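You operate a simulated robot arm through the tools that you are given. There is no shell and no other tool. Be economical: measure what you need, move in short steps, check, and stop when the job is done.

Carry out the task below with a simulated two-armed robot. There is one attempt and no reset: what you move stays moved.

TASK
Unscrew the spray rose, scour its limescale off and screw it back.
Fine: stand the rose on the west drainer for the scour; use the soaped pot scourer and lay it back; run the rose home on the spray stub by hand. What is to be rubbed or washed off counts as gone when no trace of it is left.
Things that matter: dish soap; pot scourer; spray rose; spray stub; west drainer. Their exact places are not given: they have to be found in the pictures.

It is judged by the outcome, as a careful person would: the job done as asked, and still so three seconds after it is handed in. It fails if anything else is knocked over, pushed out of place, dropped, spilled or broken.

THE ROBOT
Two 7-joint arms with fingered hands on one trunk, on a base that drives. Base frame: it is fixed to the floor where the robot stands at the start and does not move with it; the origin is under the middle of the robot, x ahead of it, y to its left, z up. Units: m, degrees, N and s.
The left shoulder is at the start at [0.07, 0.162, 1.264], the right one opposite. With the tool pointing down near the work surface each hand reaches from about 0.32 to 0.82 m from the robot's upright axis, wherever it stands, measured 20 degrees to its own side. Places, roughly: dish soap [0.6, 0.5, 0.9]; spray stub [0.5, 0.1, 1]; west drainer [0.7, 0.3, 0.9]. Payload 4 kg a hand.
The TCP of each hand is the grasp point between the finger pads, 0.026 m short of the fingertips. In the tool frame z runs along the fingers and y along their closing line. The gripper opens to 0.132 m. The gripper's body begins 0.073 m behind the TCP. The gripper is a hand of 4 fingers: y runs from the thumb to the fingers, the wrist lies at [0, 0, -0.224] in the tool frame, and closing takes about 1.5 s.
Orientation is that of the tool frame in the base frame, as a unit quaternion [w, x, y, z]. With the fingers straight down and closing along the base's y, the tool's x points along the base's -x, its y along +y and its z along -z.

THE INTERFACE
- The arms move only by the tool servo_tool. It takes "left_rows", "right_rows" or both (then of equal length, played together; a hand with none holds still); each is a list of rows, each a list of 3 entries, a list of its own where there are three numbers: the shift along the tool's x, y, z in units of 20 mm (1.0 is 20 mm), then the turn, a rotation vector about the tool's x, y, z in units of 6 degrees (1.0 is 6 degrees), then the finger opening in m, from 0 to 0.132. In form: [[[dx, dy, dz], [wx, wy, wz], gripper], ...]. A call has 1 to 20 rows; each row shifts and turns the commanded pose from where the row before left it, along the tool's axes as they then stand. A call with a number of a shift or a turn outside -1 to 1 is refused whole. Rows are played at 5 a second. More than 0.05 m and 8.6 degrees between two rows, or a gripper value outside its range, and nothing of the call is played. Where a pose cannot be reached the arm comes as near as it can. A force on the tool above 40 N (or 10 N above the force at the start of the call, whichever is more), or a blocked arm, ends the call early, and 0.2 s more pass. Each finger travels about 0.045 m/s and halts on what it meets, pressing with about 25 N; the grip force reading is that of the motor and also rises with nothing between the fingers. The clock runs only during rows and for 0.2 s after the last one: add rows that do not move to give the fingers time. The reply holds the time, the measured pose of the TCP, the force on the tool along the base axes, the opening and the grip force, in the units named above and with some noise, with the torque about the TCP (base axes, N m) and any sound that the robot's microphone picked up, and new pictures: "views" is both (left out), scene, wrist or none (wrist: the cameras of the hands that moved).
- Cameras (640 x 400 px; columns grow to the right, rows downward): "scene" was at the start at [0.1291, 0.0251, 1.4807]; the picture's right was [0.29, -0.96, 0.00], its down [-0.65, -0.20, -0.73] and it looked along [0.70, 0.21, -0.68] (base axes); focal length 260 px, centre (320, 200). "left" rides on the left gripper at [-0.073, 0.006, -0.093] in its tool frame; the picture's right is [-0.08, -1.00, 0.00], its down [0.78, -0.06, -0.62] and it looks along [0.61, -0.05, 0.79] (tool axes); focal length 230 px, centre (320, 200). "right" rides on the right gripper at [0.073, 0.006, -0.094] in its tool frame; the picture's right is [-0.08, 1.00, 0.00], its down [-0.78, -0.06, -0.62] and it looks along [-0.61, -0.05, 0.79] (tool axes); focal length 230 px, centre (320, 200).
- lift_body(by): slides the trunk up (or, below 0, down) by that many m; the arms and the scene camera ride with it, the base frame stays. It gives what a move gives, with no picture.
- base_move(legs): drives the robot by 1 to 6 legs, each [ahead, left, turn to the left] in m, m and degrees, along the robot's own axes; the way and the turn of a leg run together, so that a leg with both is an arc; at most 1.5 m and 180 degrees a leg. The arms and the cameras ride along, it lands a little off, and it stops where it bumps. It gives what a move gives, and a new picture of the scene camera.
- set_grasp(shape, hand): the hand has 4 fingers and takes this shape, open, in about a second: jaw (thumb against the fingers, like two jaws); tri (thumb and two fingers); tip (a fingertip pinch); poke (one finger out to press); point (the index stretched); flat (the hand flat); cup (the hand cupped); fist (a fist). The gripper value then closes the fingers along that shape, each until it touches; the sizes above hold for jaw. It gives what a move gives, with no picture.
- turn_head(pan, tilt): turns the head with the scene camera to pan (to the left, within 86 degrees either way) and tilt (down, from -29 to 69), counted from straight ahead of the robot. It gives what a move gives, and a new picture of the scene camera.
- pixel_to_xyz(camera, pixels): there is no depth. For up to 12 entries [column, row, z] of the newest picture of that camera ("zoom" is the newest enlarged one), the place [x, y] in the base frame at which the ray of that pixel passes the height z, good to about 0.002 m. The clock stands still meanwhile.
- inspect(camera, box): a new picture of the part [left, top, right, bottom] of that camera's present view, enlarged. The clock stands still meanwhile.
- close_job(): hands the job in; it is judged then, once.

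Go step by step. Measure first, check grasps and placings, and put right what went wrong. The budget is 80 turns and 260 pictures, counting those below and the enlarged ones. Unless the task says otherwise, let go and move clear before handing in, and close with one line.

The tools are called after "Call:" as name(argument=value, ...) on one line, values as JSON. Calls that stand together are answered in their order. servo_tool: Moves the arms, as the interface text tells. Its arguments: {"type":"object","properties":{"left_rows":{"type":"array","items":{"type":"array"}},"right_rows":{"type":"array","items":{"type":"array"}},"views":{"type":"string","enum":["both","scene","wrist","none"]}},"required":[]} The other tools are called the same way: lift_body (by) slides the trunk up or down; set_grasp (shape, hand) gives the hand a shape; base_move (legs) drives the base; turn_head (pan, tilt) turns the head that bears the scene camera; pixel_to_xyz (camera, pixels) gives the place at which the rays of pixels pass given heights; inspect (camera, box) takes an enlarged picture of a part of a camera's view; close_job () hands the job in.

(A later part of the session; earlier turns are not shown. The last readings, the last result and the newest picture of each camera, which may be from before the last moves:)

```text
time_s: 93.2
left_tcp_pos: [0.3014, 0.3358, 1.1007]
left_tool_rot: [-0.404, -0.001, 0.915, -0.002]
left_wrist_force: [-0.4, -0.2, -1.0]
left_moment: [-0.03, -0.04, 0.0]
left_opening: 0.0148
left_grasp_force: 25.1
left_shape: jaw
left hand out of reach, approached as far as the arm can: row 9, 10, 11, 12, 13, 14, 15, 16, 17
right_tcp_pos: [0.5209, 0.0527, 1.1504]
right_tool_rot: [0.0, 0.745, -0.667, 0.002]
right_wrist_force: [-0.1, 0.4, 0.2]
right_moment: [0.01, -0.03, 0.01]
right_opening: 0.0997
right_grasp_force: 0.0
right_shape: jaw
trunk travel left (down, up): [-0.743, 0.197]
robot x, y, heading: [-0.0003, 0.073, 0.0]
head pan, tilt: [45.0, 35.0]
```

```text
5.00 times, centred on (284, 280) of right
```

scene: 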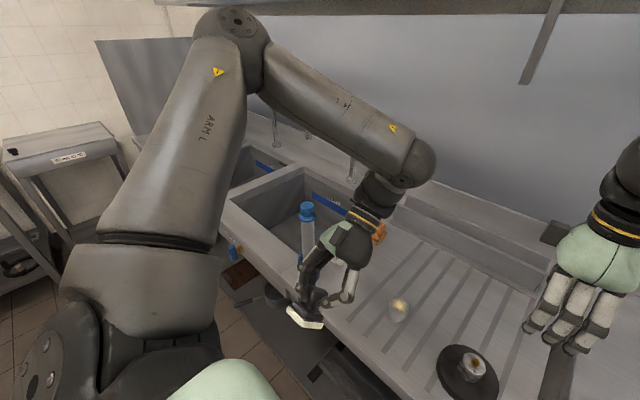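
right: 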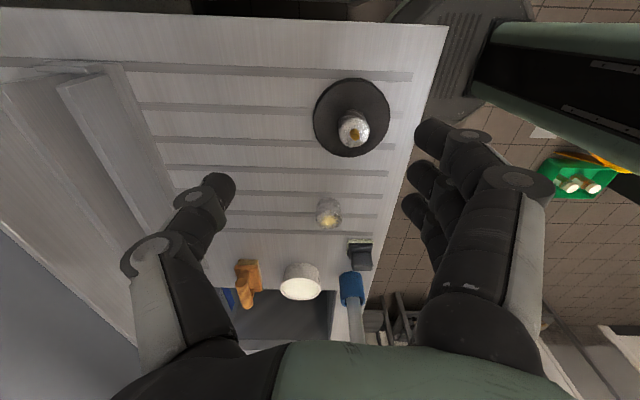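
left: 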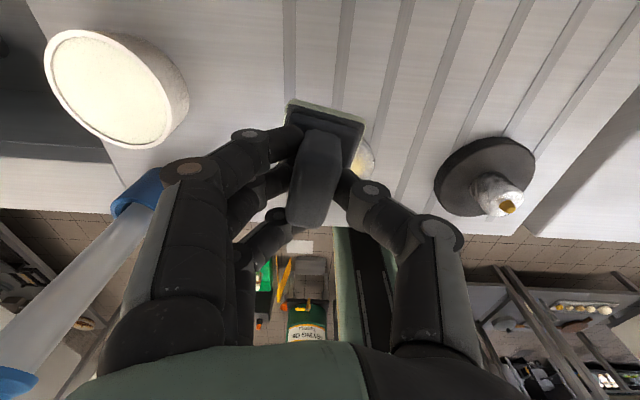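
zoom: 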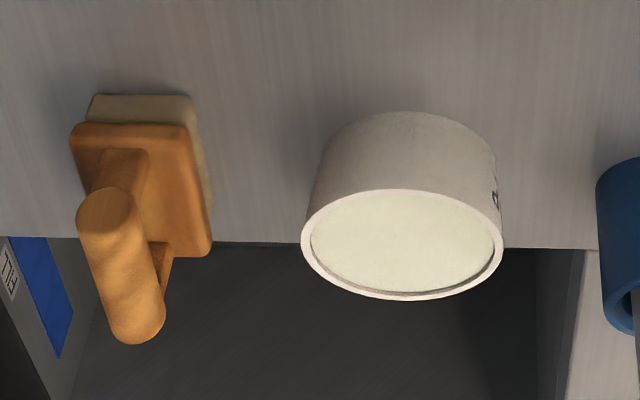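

The speckle looks slightly more muted than at first, so the scouring may be working slowly. I'll straighten the hand and return above the rose for a longer session.

Call:
servo_tool(left_rows=[[[0, 0, 0], [0, -1, 0], 0.01], [[0, 0, 0], [0, -1, 0], 0.01], [[0, 0, 0], [0, -1, 0], 0.01], [[0, 0, 0], [0, -1, 0], 0.01], [[0, 0, 0], [0, -1, 0], 0.01], [[0, 0, 0], [0, -1, 0], 0.01], [[0, 0, 0], [0, -1, 0], 0.01], [[0, 0, 0], [0, -0.94, 0], 0.01], [[-1, -0.36, 0], [0, 0, 0], 0.01], [[-1, -0.36, 0], [0, 0, 0], 0.01], [[-1, -0.36, 0], [0, 0, 0], 0.01], [[-1, -0.36, 0], [0, 0, 0], 0.01], [[-1, -0.36, 0], [0, 0, 0], 0.01], [[-1, -0.36, 0], [0, 0, 0], 0.01], [[-1, -0.36, 0], [0, 0, 0], 0.01], [[-1, -0.36, 0], [0, 0, 0], 0.01], [[-1, -0.36, 0], [0, 0, 0], 0.01], [[-1, -0.36, 0], [0, 0, 0], 0.01], [[0, 0, 0], [0, 0, 0], 0.01]], views="scene")

```text
time_s: 97.2
left_tcp_pos: [0.5018, 0.267, 1.0889]
left_tool_rot: [-0.057, 0.014, 0.998, -0.003]
left_wrist_force: [-1.1, 0.0, -1.2]
left_moment: [0.04, -0.03, 0.03]
left_opening: 0.0142
left_grasp_force: 24.6
left_shape: jaw
left hand out of reach, approached as far as the arm can: row 7, 8
right_tcp_pos: [0.5214, 0.0542, 1.1522]
right_tool_rot: [0.0, 0.745, -0.667, 0.003]
right_wrist_force: [0.1, -0.2, -0.4]
right_moment: [-0.03, -0.01, 0.0]
right_opening: 0.0996
right_grasp_force: 0.0
right_shape: jaw
trunk travel left (down, up): [-0.743, 0.197]
robot x, y, heading: [-0.0066, 0.0753, -0.2]
head pan, tilt: [45.0, 35.0]
```

scene: 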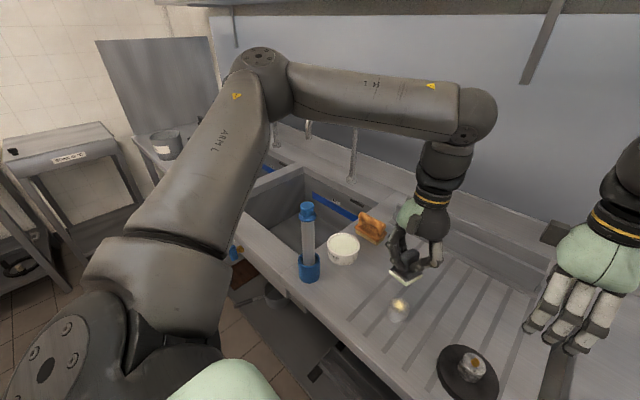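

There's a residual 6.5° tilt; I'll correct it, descend to contact and rub with a run of strokes, then check.

Call:
servo_tool(left_rows=[[[0, 0, 0], [0, -1, -0.27], 0.01], [[0, -0.12, 0], [0, -0.09, 0], 0.01], [[0, 0, 1], [0, 0, 0], 0.01], [[0, 0, 1], [0, 0, 0], 0.01], [[0, 0, 1], [0, 0, 0], 0.01], [[0, 0, 1], [0, 0, 0], 0.01], [[0, 0, 0.5], [0, 0, 0], 0.01], [[0, 0, 0.1], [0, 0, 0], 0.01], [[0, 0, 0], [0, 0, 0], 0.01]], views="none")

Call:
inspect(camera="scene", box=[351, 263, 447, 333])

```text
time_s: 99.2
left_tcp_pos: [0.5067, 0.2607, 0.9971]
left_tool_rot: [-0.001, 0.0, 1.0, 0.0]
left_wrist_force: [0.8, 0.1, -1.8]
left_moment: [-0.05, 0.04, -0.02]
left_opening: 0.0143
left_grasp_force: 24.8
left_shape: jaw
right_tcp_pos: [0.5228, 0.0535, 1.1504]
right_tool_rot: [0.001, 0.745, -0.667, 0.004]
right_wrist_force: [0.4, 0.2, -0.2]
right_moment: [0.0, -0.02, -0.01]
right_opening: 0.0995
right_grasp_force: 0.0
right_shape: jaw
trunk travel left (down, up): [-0.743, 0.197]
robot x, y, heading: [-0.0003, 0.0788, -0.0]
head pan, tilt: [45.0, 35.0]
```

```text
5.71 times, centred on (399, 298) of scene
```

zoom: 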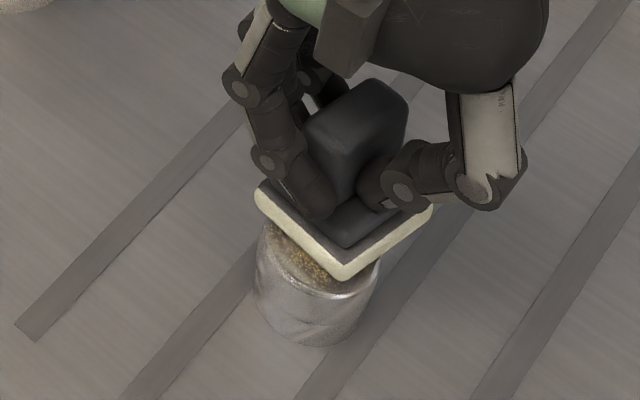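

The pad is offset about 8 mm forward. I'll centre it, press down 4 mm and rub through 18 strokes.

Call:
servo_tool(left_rows=[[[0.4, 0.1, 0], [0, 0, 0], 0.01], [[0, 0, 0.17], [0, 0, 0], 0.01], [[0.35, 0, 0], [0, 0, 0], 0.01], [[-0.7, 0, 0], [0, 0, 0], 0.01], [[0.7, 0, 0], [0, 0, 0], 0.01], [[-0.7, 0, 0], [0, 0, 0], 0.01], [[0.7, 0, 0], [0, 0, 0], 0.01], [[-0.7, 0, 0], [0, 0, 0], 0.01], [[0.7, 0, 0], [0, 0, 0], 0.01], [[-0.7, 0, 0], [0, 0, 0], 0.01], [[0.35, 0.35, 0], [0, 0, 0], 0.01], [[0, -0.7, 0], [0, 0, 0], 0.01], [[0, 0.7, 0], [0, 0, 0], 0.01], [[0, -0.7, 0], [0, 0, 0], 0.01], [[0, 0.7, 0], [0, 0, 0], 0.01], [[0, -0.7, 0], [0, 0, 0], 0.01], [[0, 0.7, 0], [0, 0, 0], 0.01], [[0, -0.7, 0], [0, 0, 0], 0.01], [[0, 0.35, 0], [0, 0, 0], 0.01], [[0, 0, 0], [0, 0, 0], 0.01]], views="none")

Call:
servo_tool(left_rows=[[[0.35, 0, 0], [0, 0, 0], 0.01], [[-0.7, 0, 0], [0, 0, 0], 0.01], [[0.7, 0, 0], [0, 0, 0], 0.01], [[-0.7, 0, 0], [0, 0, 0], 0.01], [[0.7, 0, 0], [0, 0, 0], 0.01], [[-0.7, 0, 0], [0, 0, 0], 0.01], [[0.7, 0, 0], [0, 0, 0], 0.01], [[-0.7, 0, 0], [0, 0, 0], 0.01], [[0.35, 0, 0], [0, 0, 0], 0.01], [[0, 0, -0.6], [0, 0, 0], 0.01], [[0, 0, -1], [0, 0, 0], 0.01], [[-0.8, 0.4, -1], [0, 0, 0], 0.01], [[-0.8, 0.8, -1], [0, 0, 0], 0.01], [[-0.8, 0.8, 0], [0, 0, 0], 0.01], [[0, 0, 0], [0, 0, 0], 0.01]], views="none")

Call:
inspect(camera="scene", box=[367, 283, 431, 323])

Call:
inspect(camera="right", box=[300, 190, 364, 230])

```text
time_s: 103.4
left_tcp_pos: [0.4956, 0.2631, 0.9943]
left_tool_rot: [-0.001, 0.0, 1.0, 0.0]
left_wrist_force: [0.4, -1.4, 4.8]
left_moment: [-0.02, -0.05, 0.01]
left_opening: 0.0142
left_grasp_force: 25.4
left_shape: jaw
right_tcp_pos: [0.5218, 0.0524, 1.1528]
right_tool_rot: [-0.001, 0.745, -0.668, 0.003]
right_wrist_force: [0.3, 0.7, 0.4]
right_moment: [0.05, 0.02, -0.01]
right_opening: 0.0994
right_grasp_force: 0.0
right_shape: jaw
trunk travel left (down, up): [-0.743, 0.197]
robot x, y, heading: [0.001, 0.0762, 0.0]
head pan, tilt: [45.0, 35.0]
```

```text
time_s: 106.6
left_tcp_pos: [0.5475, 0.3036, 1.0671]
left_tool_rot: [-0.002, -0.001, 1.0, 0.0]
left_wrist_force: [0.0, 0.5, -0.8]
left_moment: [0.0, -0.01, 0.0]
left_opening: 0.0143
left_grasp_force: 25.1
left_shape: jaw
right_tcp_pos: [0.5228, 0.0532, 1.1511]
right_tool_rot: [0.0, 0.745, -0.667, 0.002]
right_wrist_force: [-0.7, 0.5, -0.7]
right_moment: [0.02, 0.0, 0.04]
right_opening: 0.0996
right_grasp_force: 0.0
right_shape: jaw
trunk travel left (down, up): [-0.743, 0.197]
robot x, y, heading: [0.0007, 0.0757, -0.1]
head pan, tilt: [45.0, 35.0]
```

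```text
10.00 times, centred on (399, 303) of scene
```

zoom: 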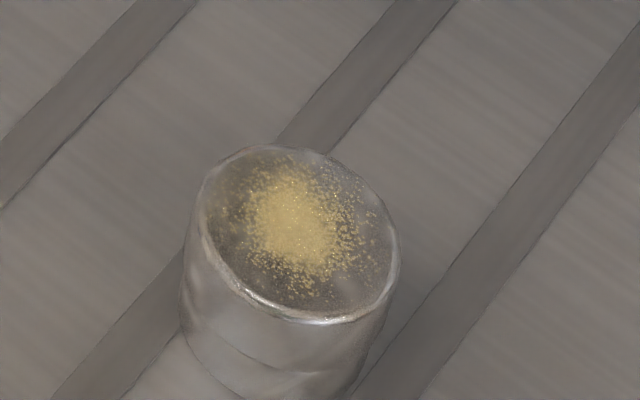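

```text
10.00 times, centred on (332, 210) of right
```

zoom: 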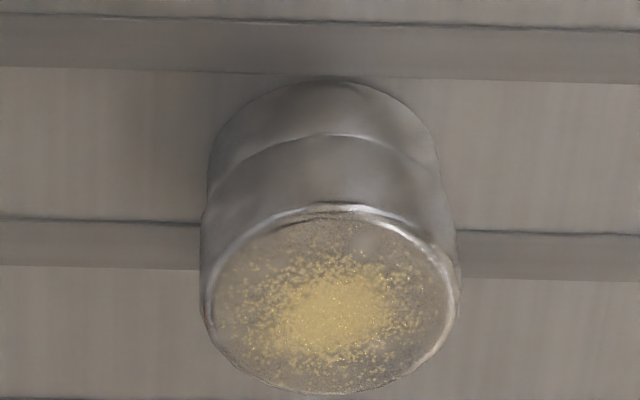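

The fading is clear now, so the scouring works and just needs more rubbing. I'll go back and do a longer, slightly firmer session.

Call:
servo_tool(left_rows=[[[0.9, -0.66, 0], [0, 0, 0], 0.01], [[0.9, -0.66, 0], [0, 0, 0], 0.01], [[0.92, -0.66, 0], [0, 0, 0], 0.01], [[0, 0, 1], [0, 0, 0], 0.01], [[0, 0, 1], [0, 0, 0], 0.01], [[0, 0, 1], [0, 0, 0], 0.01], [[0, 0, 0.5], [0, 0, 0], 0.01], [[0, 0, 0.2], [0, 0, 0], 0.01], [[0, 0, 0], [0, 0, 0], 0.01]], views="none")

Call:
servo_tool(left_rows=[[[0.4, 0, 0], [0, 0, 0], 0.01], [[-0.8, 0, 0], [0, 0, 0], 0.01], [[0.8, 0, 0], [0, 0, 0], 0.01], [[-0.8, 0, 0], [0, 0, 0], 0.01], [[0.8, 0, 0], [0, 0, 0], 0.01], [[-0.8, 0, 0], [0, 0, 0], 0.01], [[0.8, 0, 0], [0, 0, 0], 0.01], [[-0.8, 0, 0], [0, 0, 0], 0.01], [[0.4, 0.4, 0], [0, 0, 0], 0.01], [[0, -0.8, 0], [0, 0, 0], 0.01], [[0, 0.8, 0], [0, 0, 0], 0.01], [[0, -0.8, 0], [0, 0, 0], 0.01], [[0, 0.8, 0], [0, 0, 0], 0.01], [[0, -0.8, 0], [0, 0, 0], 0.01], [[0, 0.8, 0], [0, 0, 0], 0.01], [[0, -0.8, 0], [0, 0, 0], 0.01], [[0, 0.4, 0], [0, 0, 0], 0.01], [[0, 0, 0], [0, 0, 0], 0.01]], views="none")

Call:
inspect(camera="scene", box=[351, 263, 447, 333])

```text
time_s: 108.6
left_tcp_pos: [0.492, 0.2637, 0.9926]
left_tool_rot: [-0.002, 0.0, 1.0, 0.001]
left_wrist_force: [0.8, 0.4, 7.1]
left_moment: [0.18, -0.1, 0.03]
left_opening: 0.0142
left_grasp_force: 25.1
left_shape: jaw
right_tcp_pos: [0.5214, 0.0524, 1.1515]
right_tool_rot: [-0.001, 0.745, -0.667, 0.003]
right_wrist_force: [0.4, 0.6, -0.5]
right_moment: [0.0, -0.01, -0.01]
right_opening: 0.0997
right_grasp_force: 0.0
right_shape: jaw
trunk travel left (down, up): [-0.743, 0.197]
robot x, y, heading: [0.003, 0.0755, -0.1]
head pan, tilt: [45.0, 35.0]
```

```text
time_s: 112.4
left_tcp_pos: [0.4923, 0.2617, 0.9928]
left_tool_rot: [-0.001, 0.0, 1.0, 0.001]
left_wrist_force: [0.1, -0.6, 5.5]
left_moment: [-0.02, -0.01, 0.02]
left_opening: 0.0138
left_grasp_force: 25.6
left_shape: jaw
right_tcp_pos: [0.5206, 0.0514, 1.1517]
right_tool_rot: [0.0, 0.745, -0.667, 0.003]
right_wrist_force: [0.1, 0.0, -0.4]
right_moment: [0.0, 0.01, 0.03]
right_opening: 0.0999
right_grasp_force: 0.1
right_shape: jaw
trunk travel left (down, up): [-0.743, 0.197]
robot x, y, heading: [-0.0016, 0.0782, -0.2]
head pan, tilt: [45.0, 35.0]
```

```text
5.71 times, centred on (399, 298) of scene
```

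zoom: 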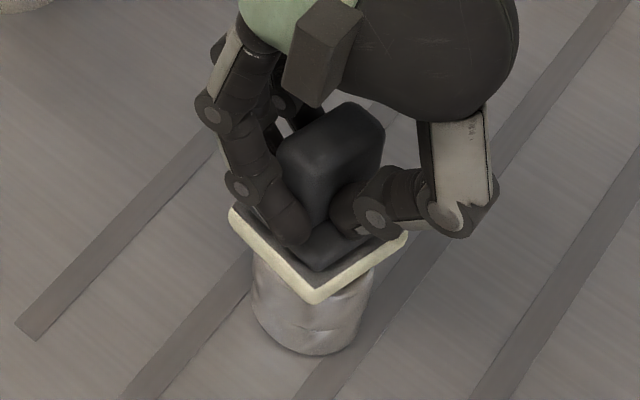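

It's stable at about 6 N with the rose in place. I'll do three more sets, then lift and look.

Call:
servo_tool(left_rows=[[[0.4, 0, 0.03], [0, 0, 0], 0.01], [[-0.8, 0, 0], [0, 0, 0], 0.01], [[0.8, 0, 0], [0, 0, 0], 0.01], [[-0.8, 0, 0], [0, 0, 0], 0.01], [[0.8, 0, 0], [0, 0, 0], 0.01], [[-0.8, 0, 0], [0, 0, 0], 0.01], [[0.8, 0, 0], [0, 0, 0], 0.01], [[-0.8, 0, 0], [0, 0, 0], 0.01], [[0.4, 0.4, 0], [0, 0, 0], 0.01], [[0, -0.8, 0], [0, 0, 0], 0.01], [[0, 0.8, 0], [0, 0, 0], 0.01], [[0, -0.8, 0], [0, 0, 0], 0.01], [[0, 0.8, 0], [0, 0, 0], 0.01], [[0, -0.8, 0], [0, 0, 0], 0.01], [[0, 0.8, 0], [0, 0, 0], 0.01], [[0, -0.8, 0], [0, 0, 0], 0.01], [[0, 0.4, 0], [0, 0, 0], 0.01], [[0, 0, 0], [0, 0, 0], 0.01]], views="none")

Call:
servo_tool(left_rows=[[[0.4, 0, 0], [0, 0, 0], 0.01], [[-0.8, 0, 0], [0, 0, 0], 0.01], [[0.8, 0, 0], [0, 0, 0], 0.01], [[-0.8, 0, 0], [0, 0, 0], 0.01], [[0.8, 0, 0], [0, 0, 0], 0.01], [[-0.8, 0, 0], [0, 0, 0], 0.01], [[0.8, 0, 0], [0, 0, 0], 0.01], [[-0.8, 0, 0], [0, 0, 0], 0.01], [[0.4, 0.4, 0], [0, 0, 0], 0.01], [[0, -0.8, 0], [0, 0, 0], 0.01], [[0, 0.8, 0], [0, 0, 0], 0.01], [[0, -0.8, 0], [0, 0, 0], 0.01], [[0, 0.8, 0], [0, 0, 0], 0.01], [[0, -0.8, 0], [0, 0, 0], 0.01], [[0, 0.8, 0], [0, 0, 0], 0.01], [[0, -0.8, 0], [0, 0, 0], 0.01], [[0, 0.4, 0], [0, 0, 0], 0.01], [[0, 0, 0], [0, 0, 0], 0.01]], views="none")

Call:
servo_tool(left_rows=[[[0, 0, -0.6], [0, 0, 0], 0.01], [[0, 0, -1], [0, 0, 0], 0.01], [[-0.8, 0.4, -1], [0, 0, 0], 0.01], [[-0.8, 0.8, -1], [0, 0, 0], 0.01], [[-0.8, 0.8, 0], [0, 0, 0], 0.01], [[0, 0, 0], [0, 0, 0], 0.01]], views="none")

Call:
inspect(camera="scene", box=[367, 283, 431, 323])

Call:
inspect(camera="right", box=[300, 190, 364, 230])

```text
time_s: 116.2
left_tcp_pos: [0.4903, 0.266, 0.9931]
left_tool_rot: [-0.003, 0.001, 1.0, 0.0]
left_wrist_force: [-0.1, -0.2, -0.8]
left_moment: [0.01, -0.02, -0.02]
left_opening: 0.0141
left_grasp_force: 24.9
left_shape: jaw
right_tcp_pos: [0.522, 0.0542, 1.1521]
right_tool_rot: [0.001, 0.745, -0.667, 0.004]
right_wrist_force: [0.0, -1.2, -0.9]
right_moment: [0.01, -0.01, 0.01]
right_opening: 0.0998
right_grasp_force: 0.1
right_shape: jaw
trunk travel left (down, up): [-0.743, 0.197]
robot x, y, heading: [-0.0009, 0.0753, -0.0]
head pan, tilt: [45.0, 35.0]
```

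```text
time_s: 120.0
left_tcp_pos: [0.4896, 0.2639, 0.9913]
left_tool_rot: [-0.002, 0.0, 1.0, 0.001]
left_wrist_force: [0.1, -0.4, -1.2]
left_moment: [0.0, 0.01, 0.0]
left_opening: 0.0142
left_grasp_force: 25.1
left_shape: jaw
right_tcp_pos: [0.5211, 0.053, 1.1512]
right_tool_rot: [0.001, 0.745, -0.667, 0.003]
right_wrist_force: [-0.1, 0.2, 0.1]
right_moment: [-0.01, 0.02, -0.03]
right_opening: 0.0997
right_grasp_force: 0.0
right_shape: jaw
trunk travel left (down, up): [-0.743, 0.197]
robot x, y, heading: [0.0001, 0.0765, -0.1]
head pan, tilt: [45.0, 35.0]
```

```text
time_s: 121.4
left_tcp_pos: [0.5373, 0.3033, 1.0631]
left_tool_rot: [-0.001, 0.0, 1.0, 0.0]
left_wrist_force: [-0.5, -0.5, -1.8]
left_moment: [0.0, -0.01, -0.02]
left_opening: 0.0141
left_grasp_force: 25.5
left_shape: jaw
right_tcp_pos: [0.5231, 0.0537, 1.1509]
right_tool_rot: [0.0, 0.745, -0.667, 0.001]
right_wrist_force: [0.1, 1.2, 0.2]
right_moment: [-0.04, -0.02, -0.01]
right_opening: 0.0999
right_grasp_force: 0.1
right_shape: jaw
trunk travel left (down, up): [-0.743, 0.197]
robot x, y, heading: [-0.0069, 0.0743, -0.3]
head pan, tilt: [45.0, 35.0]
```

```text
10.00 times, centred on (399, 303) of scene
```

zoom: 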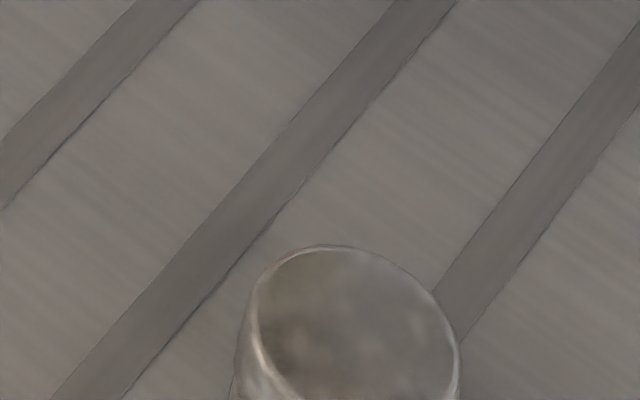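

```text
10.00 times, centred on (332, 210) of right
```

zoom: 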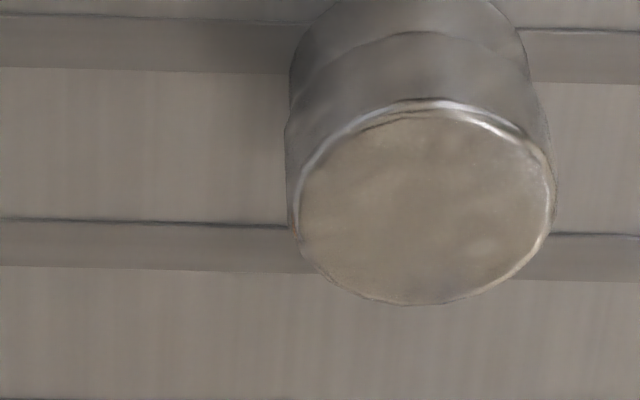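

The speckle is gone and the rose has only shifted a centimetre or so. I'll take a fuller look at the face and the rose's position, and at the drop spot for the scourer.

Call:
inspect(camera="scene", box=[365, 295, 445, 345])

Call:
pixel_to_xyz(camera="zoom", pixels=[[320, 200, 0.94], [300, 170, 0.94], [340, 170, 0.94], [320, 300, 0.9]])

Call:
inspect(camera="right", box=[310, 180, 374, 220])

Call:
inspect(camera="left", box=[260, 60, 420, 200])

```text
8.00 times, centred on (405, 320) of scene
```

zoom: 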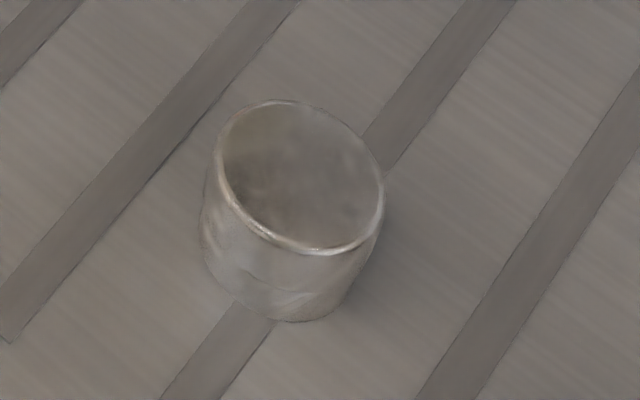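

```text
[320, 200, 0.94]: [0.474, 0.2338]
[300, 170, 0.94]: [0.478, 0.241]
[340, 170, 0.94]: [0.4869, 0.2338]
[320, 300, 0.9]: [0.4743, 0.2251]
```

```text
10.00 times, centred on (342, 200) of right
```

zoom: 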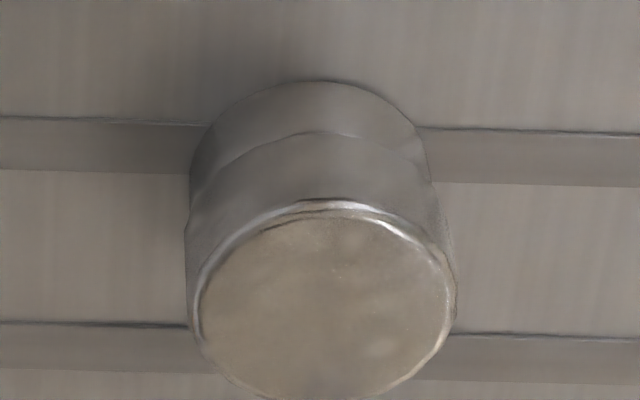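

```text
2.86 times, centred on (340, 130) of left
```

zoom: 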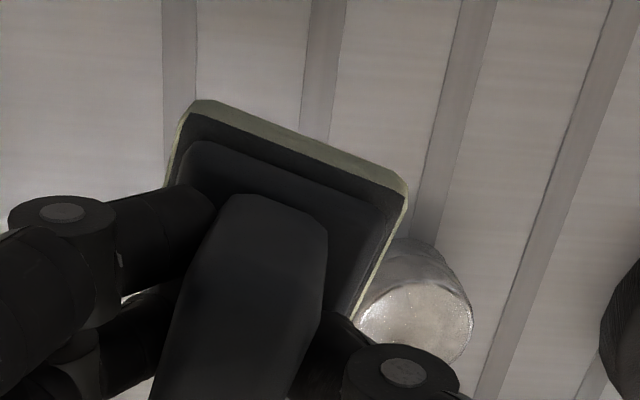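

The rose is clean and standing at about (0.477,0.239). I'll carry the scourer back to its original spot, correct its roughly 17° yaw in the grip, and come down close.

Call:
servo_tool(left_rows=[[[0.96, 0.57, 0], [0, 0, 0], 0.01], [[0.96, 0.57, 0], [0, 0, 0], 0.01], [[0.96, 0.57, 0], [0, 0, 0], 0.01], [[0.96, 0.57, 0], [0, 0, 0], 0.01], [[0.96, 0.57, 0], [0, 0, 0], 0.01], [[0.97, 0.58, 0], [0, 0, 0], 0.01], [[0, 0, 0], [0, 0, -1], 0.01], [[0, 0, 0], [0, 0, -1], 0.01], [[0, 0, 0], [0, 0, -0.8], 0.01], [[0, 0, 1], [0, 0, 0], 0.01], [[0, 0, 1], [0, 0, 0], 0.01], [[0, 0, 1], [0, 0, 0], 0.01], [[0, 0, 1], [0, 0, 0], 0.01], [[0, 0, 0.7], [0, 0, 0], 0.01], [[0, 0, 0], [0, 0, 0], 0.01]])

Call:
inspect(camera="left", box=[220, 60, 420, 200])

```text
time_s: 124.6
left_tcp_pos: [0.4224, 0.3736, 0.9693]
left_tool_rot: [-0.002, -0.146, 0.989, 0.001]
left_wrist_force: [0.7, 0.2, -0.7]
left_moment: [-0.01, 0.0, 0.01]
left_opening: 0.0142
left_grasp_force: 25.1
left_shape: jaw
right_tcp_pos: [0.5222, 0.0521, 1.1503]
right_tool_rot: [0.0, 0.745, -0.667, 0.004]
right_wrist_force: [0.1, -0.2, 0.5]
right_moment: [-0.02, -0.03, 0.04]
right_opening: 0.0997
right_grasp_force: 0.0
right_shape: jaw
trunk travel left (down, up): [-0.743, 0.197]
robot x, y, heading: [-0.0007, 0.0772, -0.1]
head pan, tilt: [45.0, 35.0]
```

scene: 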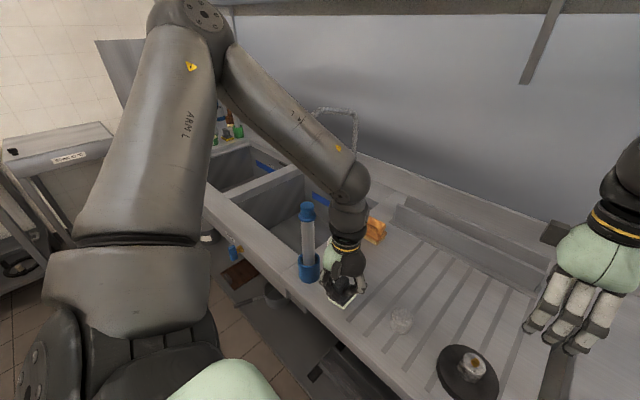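
left: 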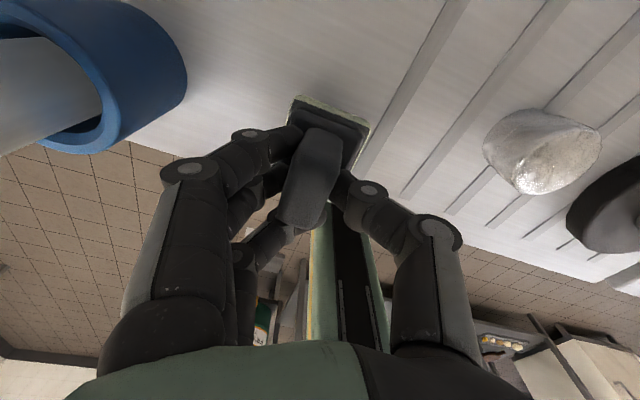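

```text
2.86 times, centred on (320, 130) of left
```

zoom: 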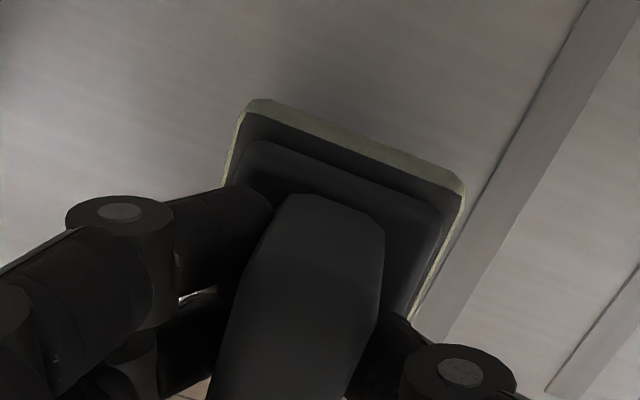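

The pad side is now parallel to the groove as before. I'll lower to contact.

Call:
servo_tool(left_rows=[[[0, 0, 0.6], [0, 0, 0], 0.01], [[0, 0, 0.1], [0, 0, 0], 0.01], [[0, 0, 0.05], [0, 0, 0], 0.01], [[0, 0, 0], [0, 0, 0], 0.01]], views="none")

```text
time_s: 125.6
left_tcp_pos: [0.4232, 0.3725, 0.9556]
left_tool_rot: [-0.002, -0.146, 0.989, 0.0]
left_wrist_force: [-0.4, -0.1, 0.1]
left_moment: [-0.01, -0.03, 0.03]
left_opening: 0.0139
left_grasp_force: 25.0
left_shape: jaw
right_tcp_pos: [0.5219, 0.0514, 1.1524]
right_tool_rot: [0.001, 0.745, -0.668, 0.003]
right_wrist_force: [0.1, -0.7, -0.3]
right_moment: [0.01, 0.04, 0.0]
right_opening: 0.0998
right_grasp_force: 0.0
right_shape: jaw
trunk travel left (down, up): [-0.743, 0.197]
robot x, y, heading: [0.0006, 0.0786, 0.1]
head pan, tilt: [45.0, 35.0]
```

Call:
servo_tool(left_rows=[[[0, 0, 0.05], [0, 0, 0], 0.01], [[0, 0, 0.05], [0, 0, 0], 0.01], [[0, 0, 0.05], [0, 0, 0], 0.01], [[0, 0, 0], [0, 0, 0], 0.01]], views="none")

Call:
inspect(camera="scene", box=[300, 255, 396, 325])

```text
time_s: 126.6
left_tcp_pos: [0.4236, 0.3733, 0.9525]
left_tool_rot: [-0.001, -0.146, 0.989, 0.001]
left_wrist_force: [-1.0, -2.5, 10.8]
left_moment: [0.21, 0.02, -0.01]
left_opening: 0.0142
left_grasp_force: 25.1
left_shape: jaw
right_tcp_pos: [0.5211, 0.0504, 1.1517]
right_tool_rot: [-0.001, 0.745, -0.667, 0.003]
right_wrist_force: [0.7, 0.0, -0.1]
right_moment: [-0.01, -0.04, 0.0]
right_opening: 0.0998
right_grasp_force: 0.0
right_shape: jaw
trunk travel left (down, up): [-0.743, 0.197]
robot x, y, heading: [0.0003, 0.0736, -0.1]
head pan, tilt: [45.0, 35.0]
```

```text
5.71 times, centred on (348, 290) of scene
```

zoom: 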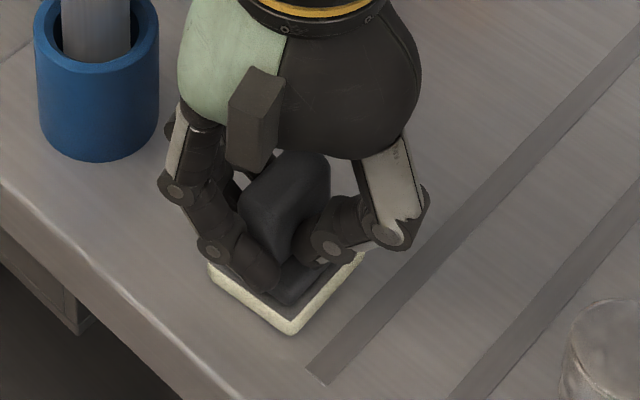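

The scourer is down with about 11 N. I'll release it and withdraw the left hand up and back to the left.

Call:
servo_tool(left_rows=[[[0, 0, -0.05], [0, 0, 0], 0.03], [[0, 0, 0], [0, 0, 0], 0.05], [[0, 0, 0], [0, 0, 0], 0.06], [[0, 0, 0], [0, 0, 0], 0.06], [[0, 0, 0], [0, 0, 0], 0.06], [[0, 0, -0.5], [0, 0, 0], 0.06], [[0, 0, -1], [0, 0, 0], 0.06], [[0, 0, -1], [0, 0, 0], 0.06], [[0, 0, -1], [0, 0, 0], 0.06], [[0, 0, -1], [0, 0, 0], 0.06], [[0, 0, -1], [0, 0, 0], 0.06], [[0, 0, -1], [0, 0, 0], 0.06], [[0, 0, -1], [0, 0, 0], 0.06], [[0, 0, -1], [0, 0, 0], 0.06], [[0, 0, -1], [0, 0, 0], 0.06], [[0, 0, -1], [0, 0, 0], 0.06], [[0, 0, -1], [0, 0, 0], 0.06], [[0, 0, -1], [0, 0, 0], 0.06]])

Call:
inspect(camera="scene", box=[300, 240, 428, 340])

```text
time_s: 130.4
left_tcp_pos: [0.4217, 0.3734, 1.203]
left_tool_rot: [-0.001, -0.146, 0.989, 0.0]
left_wrist_force: [0.8, 0.9, 0.6]
left_moment: [0.01, 0.01, 0.0]
left_opening: 0.0594
left_grasp_force: 0.2
left_shape: jaw
right_tcp_pos: [0.5206, 0.0532, 1.1515]
right_tool_rot: [-0.001, 0.745, -0.668, 0.002]
right_wrist_force: [0.0, -0.1, 0.2]
right_moment: [0.0, -0.01, -0.03]
right_opening: 0.0995
right_grasp_force: 0.1
right_shape: jaw
trunk travel left (down, up): [-0.743, 0.197]
robot x, y, heading: [0.0002, 0.0769, -0.1]
head pan, tilt: [45.0, 35.0]
```

scene: 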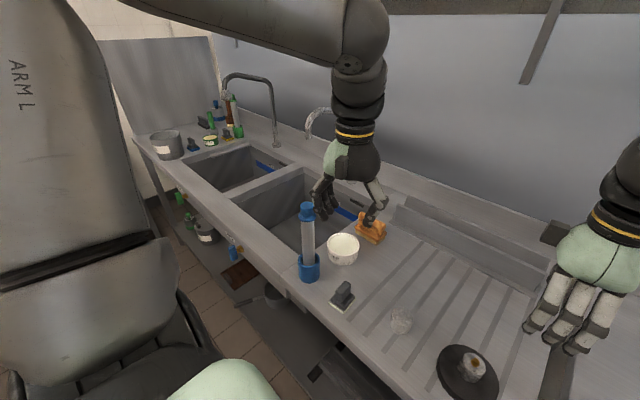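
left: 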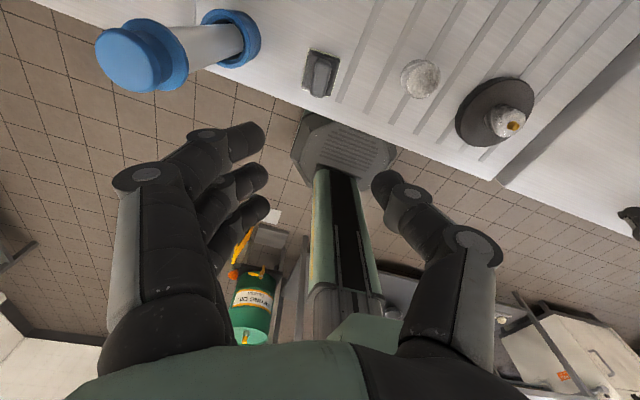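

```text
4.00 times, centred on (364, 290) of scene
```

zoom: 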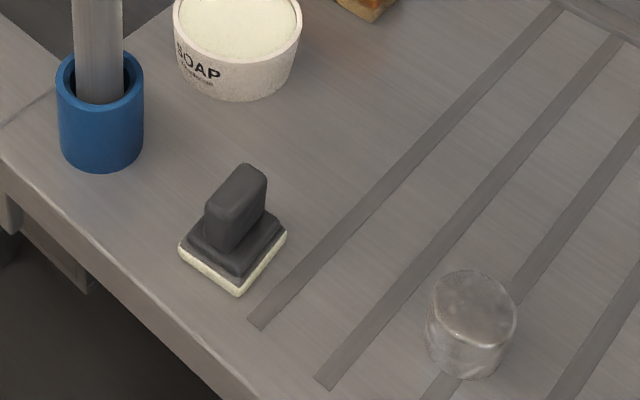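

The scourer is back in place. I'll check the face for any last trace, locate the rose precisely, and move the left hand a bit further away.

Call:
inspect(camera="left", box=[395, 55, 445, 105])

Call:
inspect(camera="scene", box=[377, 300, 425, 330])

Call:
pixel_to_xyz(camera="zoom", pixels=[[320, 200, 0.94], [260, 140, 0.94], [320, 140, 0.94], [380, 140, 0.94]])

Call:
pixel_to_xyz(camera="left", pixels=[[420, 79, 0.94]])

Call:
servo_tool(left_rows=[[[0, 0.8, -0.5], [0, 0, 0], 0.06], [[0, 0.8, -0.5], [0, 0, 0], 0.06], [[0, 0.8, -0.5], [0, 0, 0], 0.06], [[0, 0.8, -0.5], [0, 0, 0], 0.06], [[0, 0.8, 0], [0, 0, 0], 0.06], [[0, 0.8, 0], [0, 0, 0], 0.06]], views="none")

```text
8.00 times, centred on (420, 80) of left
```

zoom: 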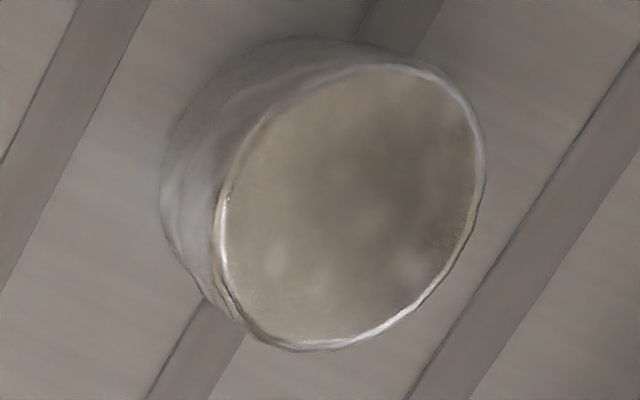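

```text
13.33 times, centred on (401, 315) of scene
```

zoom: 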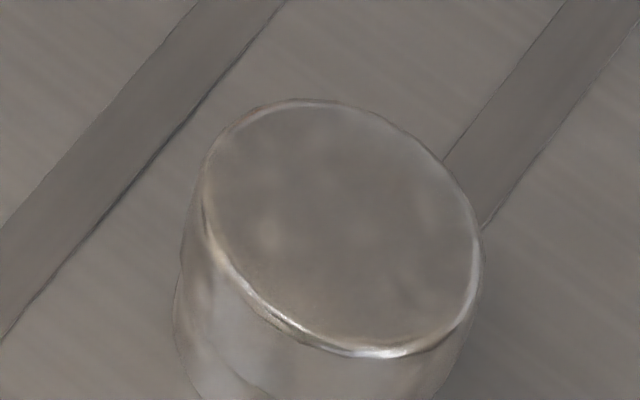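

```text
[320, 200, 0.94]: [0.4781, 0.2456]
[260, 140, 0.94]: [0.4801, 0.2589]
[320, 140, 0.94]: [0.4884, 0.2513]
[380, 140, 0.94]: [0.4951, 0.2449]
```

```text
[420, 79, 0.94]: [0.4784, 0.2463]
```

```text
time_s: 131.8
left_tcp_pos: [0.3959, 0.4637, 1.2436]
left_tool_rot: [-0.001, -0.146, 0.989, 0.0]
left_wrist_force: [0.4, 0.6, -0.3]
left_moment: [0.02, -0.02, -0.04]
left_opening: 0.0593
left_grasp_force: 0.1
left_shape: jaw
right_tcp_pos: [0.5221, 0.0532, 1.1509]
right_tool_rot: [0.0, 0.745, -0.667, 0.003]
right_wrist_force: [-0.2, -0.3, -0.2]
right_moment: [0.0, 0.04, 0.01]
right_opening: 0.0995
right_grasp_force: 0.0
right_shape: jaw
trunk travel left (down, up): [-0.743, 0.197]
robot x, y, heading: [-0.0028, 0.0727, -0.5]
head pan, tilt: [45.0, 35.0]
```

The face is clean in both views. I'll move the right hand over the rose at about (0.477,0.244).

Call:
servo_tool(right_rows=[[[-0.97, 0.124, 0], [0, 0, 0], 0.1], [[-0.97, 0.124, 0], [0, 0, 0], 0.1], [[-0.97, 0.124, 0], [0, 0, 0], 0.1], [[-0.97, 0.124, 0], [0, 0, 0], 0.1], [[-0.97, 0.124, 0], [0, 0, 0], 0.1], [[-0.97, 0.124, 0], [0, 0, 0], 0.1], [[-0.97, 0.124, 0], [0, 0, 0], 0.1], [[-0.97, 0.124, 0], [0, 0, 0], 0.1], [[-0.97, 0.124, 0], [0, 0, 0], 0.1], [[-0.97, 0.124, 0], [0, 0, 0], 0.1], [[0, 0, 1], [0, 0, 0], 0.1], [[0, 0, 1], [0, 0, 0], 0.1], [[0, 0, 1], [0, 0, 0], 0.1], [[0, 0, 1], [0, 0, 0], 0.1], [[0, 0, 0], [0, 0, 0], 0.1]])

Call:
pixel_to_xyz(camera="right", pixels=[[320, 120, 0.94], [320, 130, 0.94], [330, 120, 0.94], [320, 140, 0.94], [310, 120, 0.94]])

Call:
inspect(camera="right", box=[256, 80, 384, 160])

```text
time_s: 135.0
left_tcp_pos: [0.3966, 0.4635, 1.2434]
left_tool_rot: [0.0, -0.146, 0.989, 0.0]
left_wrist_force: [0.5, -0.5, -0.1]
left_moment: [0.01, 0.01, -0.01]
left_opening: 0.0592
left_grasp_force: 0.0
left_shape: jaw
right_tcp_pos: [0.4761, 0.2456, 1.0724]
right_tool_rot: [-0.001, 0.745, -0.667, 0.004]
right_wrist_force: [-0.5, 0.4, -0.3]
right_moment: [0.04, 0.02, -0.01]
right_opening: 0.0997
right_grasp_force: 0.0
right_shape: jaw
trunk travel left (down, up): [-0.743, 0.197]
robot x, y, heading: [0.0027, 0.0778, 0.0]
head pan, tilt: [45.0, 35.0]
```

scene: 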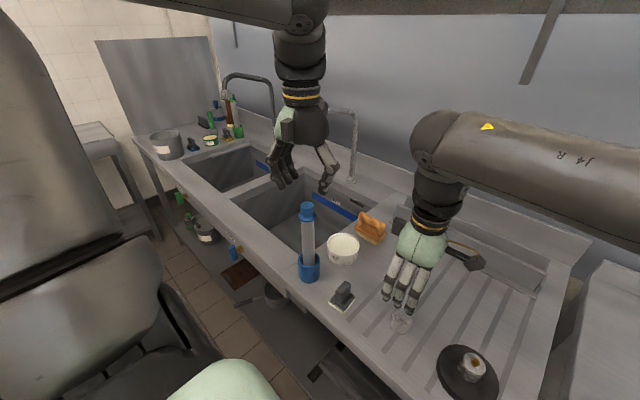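
right: 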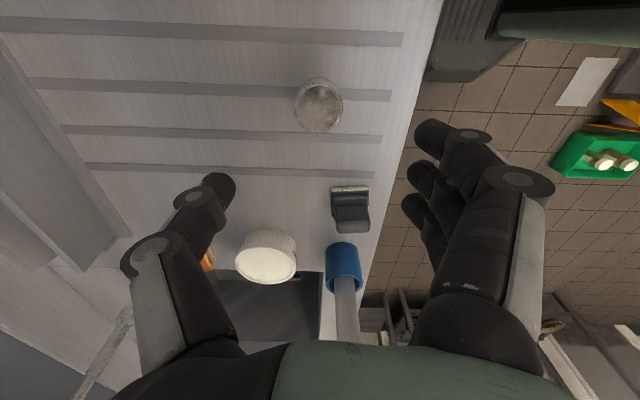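

```text
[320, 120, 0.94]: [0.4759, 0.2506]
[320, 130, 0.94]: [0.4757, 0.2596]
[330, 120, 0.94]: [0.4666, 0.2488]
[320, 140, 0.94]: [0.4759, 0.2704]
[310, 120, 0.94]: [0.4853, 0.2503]
```

```text
5.00 times, centred on (320, 120) of right
```

zoom: 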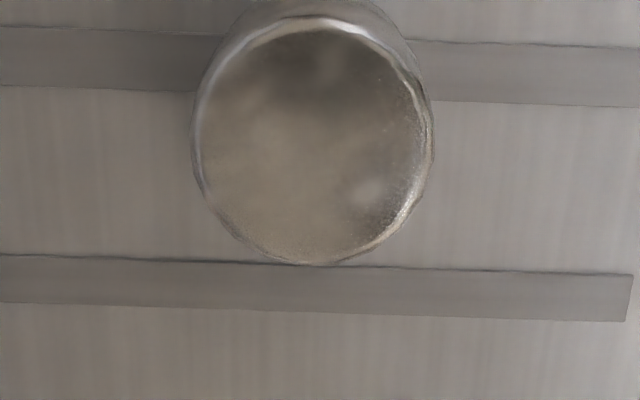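

The rose centre is at (0.477,0.2405). I'll shift 5 mm, descend to z 0.943 (the same grip height as before) and close.

Call:
servo_tool(right_rows=[[[0.26, 0, 0.5], [0, 0, 0], 0.1], [[0, 0, 1], [0, 0, 0], 0.1], [[0, 0, 1], [0, 0, 0], 0.1], [[0, 0, 1], [0, 0, 0], 0.1], [[0, 0, 1], [0, 0, 0], 0.1], [[0, 0, 1], [0, 0, 0], 0.1], [[0, 0, 0.95], [0, 0, 0], 0.1], [[0, 0, 0], [0, 0, 0], 0.1], [[0, 0, 0], [0, 0, 0], 0.03], [[0, 0, 0], [0, 0, 0], 0.03], [[0, 0, 0], [0, 0, 0], 0.03], [[0, 0, 0], [0, 0, 0], 0.03], [[0, 0, 0], [0, 0, 0], 0.03], [[0, 0, 0], [0, 0, 0], 0.03], [[0, 0, 0], [0, 0, 0], 0.03], [[0, 0, 0], [0, 0, 0], 0.03]])

Call:
inspect(camera="right", box=[220, 90, 460, 240])

```text
time_s: 138.4
left_tcp_pos: [0.3958, 0.4632, 1.2444]
left_tool_rot: [-0.002, -0.146, 0.989, 0.0]
left_wrist_force: [-0.2, 0.3, -0.1]
left_moment: [-0.01, 0.03, -0.01]
left_opening: 0.0594
left_grasp_force: 0.0
left_shape: jaw
right_tcp_pos: [0.4778, 0.2394, 0.9417]
right_tool_rot: [0.001, 0.745, -0.667, 0.003]
right_wrist_force: [0.3, 0.4, 0.3]
right_moment: [0.01, 0.01, -0.05]
right_opening: 0.0339
right_grasp_force: 24.5
right_shape: jaw
trunk travel left (down, up): [-0.743, 0.197]
robot x, y, heading: [0.0004, 0.0782, -0.3]
head pan, tilt: [45.0, 35.0]
```

scene: 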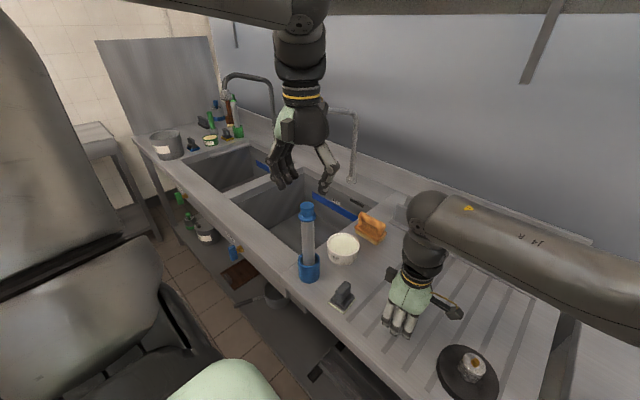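
right: 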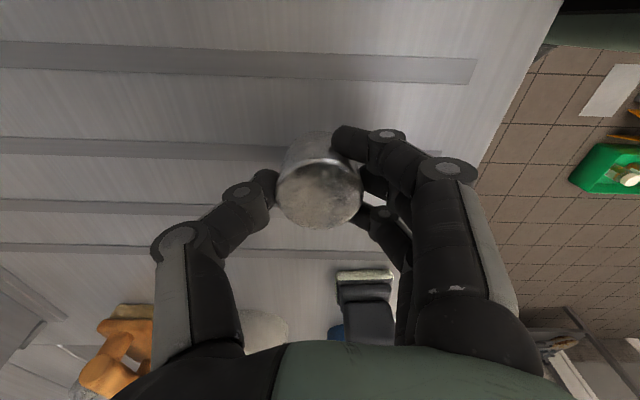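

```text
2.67 times, centred on (340, 165) of right
```

zoom: 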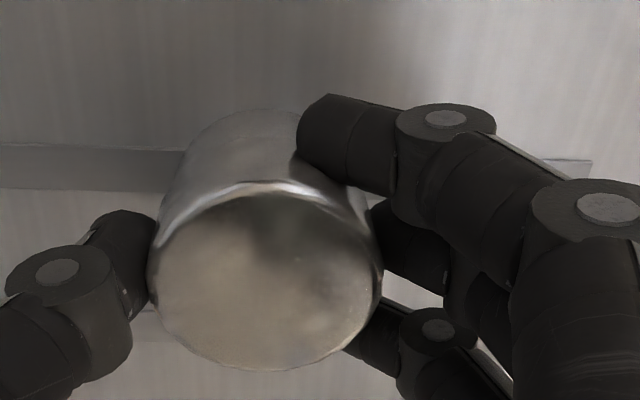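

The grip matches the earlier one (0.034 opening). I'll lift 90 mm and drive the base back right to its original place.

Call:
servo_tool(right_rows=[[[0, 0, -0.5], [0, 0, 0], 0.03], [[0, 0, -1], [0, 0, 0], 0.03], [[0, 0, -1], [0, 0, 0], 0.03], [[0, 0, -1], [0, 0, 0], 0.03], [[0, 0, -1], [0, 0, 0], 0.03], [[0, 0, -1], [0, 0, 0], 0.03], [[0, 0, 0], [0, 0, 0], 0.03]], views="none")

Call:
base_move(legs=[[0, -0.077, 0]])

```text
time_s: 140.0
left_tcp_pos: [0.3963, 0.4629, 1.2445]
left_tool_rot: [-0.002, -0.146, 0.989, 0.0]
left_wrist_force: [0.3, 0.5, -0.1]
left_moment: [0.01, 0.0, -0.04]
left_opening: 0.0594
left_grasp_force: 0.1
left_shape: jaw
right_tcp_pos: [0.4798, 0.2387, 1.0514]
right_tool_rot: [0.001, 0.745, -0.667, 0.003]
right_wrist_force: [-0.8, -0.1, -0.9]
right_moment: [0.03, 0.01, 0.02]
right_opening: 0.0339
right_grasp_force: 24.8
right_shape: jaw
trunk travel left (down, up): [-0.743, 0.197]
robot x, y, heading: [-0.0007, 0.0751, -0.3]
head pan, tilt: [45.0, 35.0]
```

```text
time_s: 141.0
left_tcp_pos: [0.3953, 0.3911, 1.2431]
left_tool_rot: [-0.002, -0.148, 0.989, -0.001]
left_wrist_force: [-0.6, 0.4, -0.2]
left_moment: [-0.05, -0.01, -0.02]
left_opening: 0.0597
left_grasp_force: 0.1
left_shape: jaw
right_tcp_pos: [0.4782, 0.1673, 1.0509]
right_tool_rot: [0.001, 0.746, -0.666, 0.003]
right_wrist_force: [-0.6, 1.0, -0.5]
right_moment: [-0.03, 0.0, 0.02]
right_opening: 0.0338
right_grasp_force: 24.7
right_shape: jaw
trunk travel left (down, up): [-0.743, 0.197]
robot x, y, heading: [0.0035, 0.0004, 0.1]
head pan, tilt: [45.0, 35.0]
```

scene: 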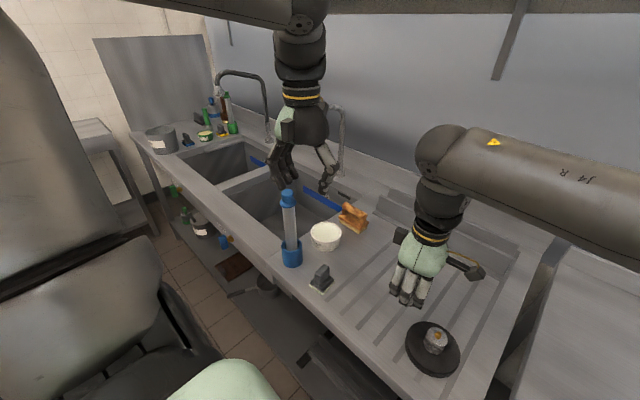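

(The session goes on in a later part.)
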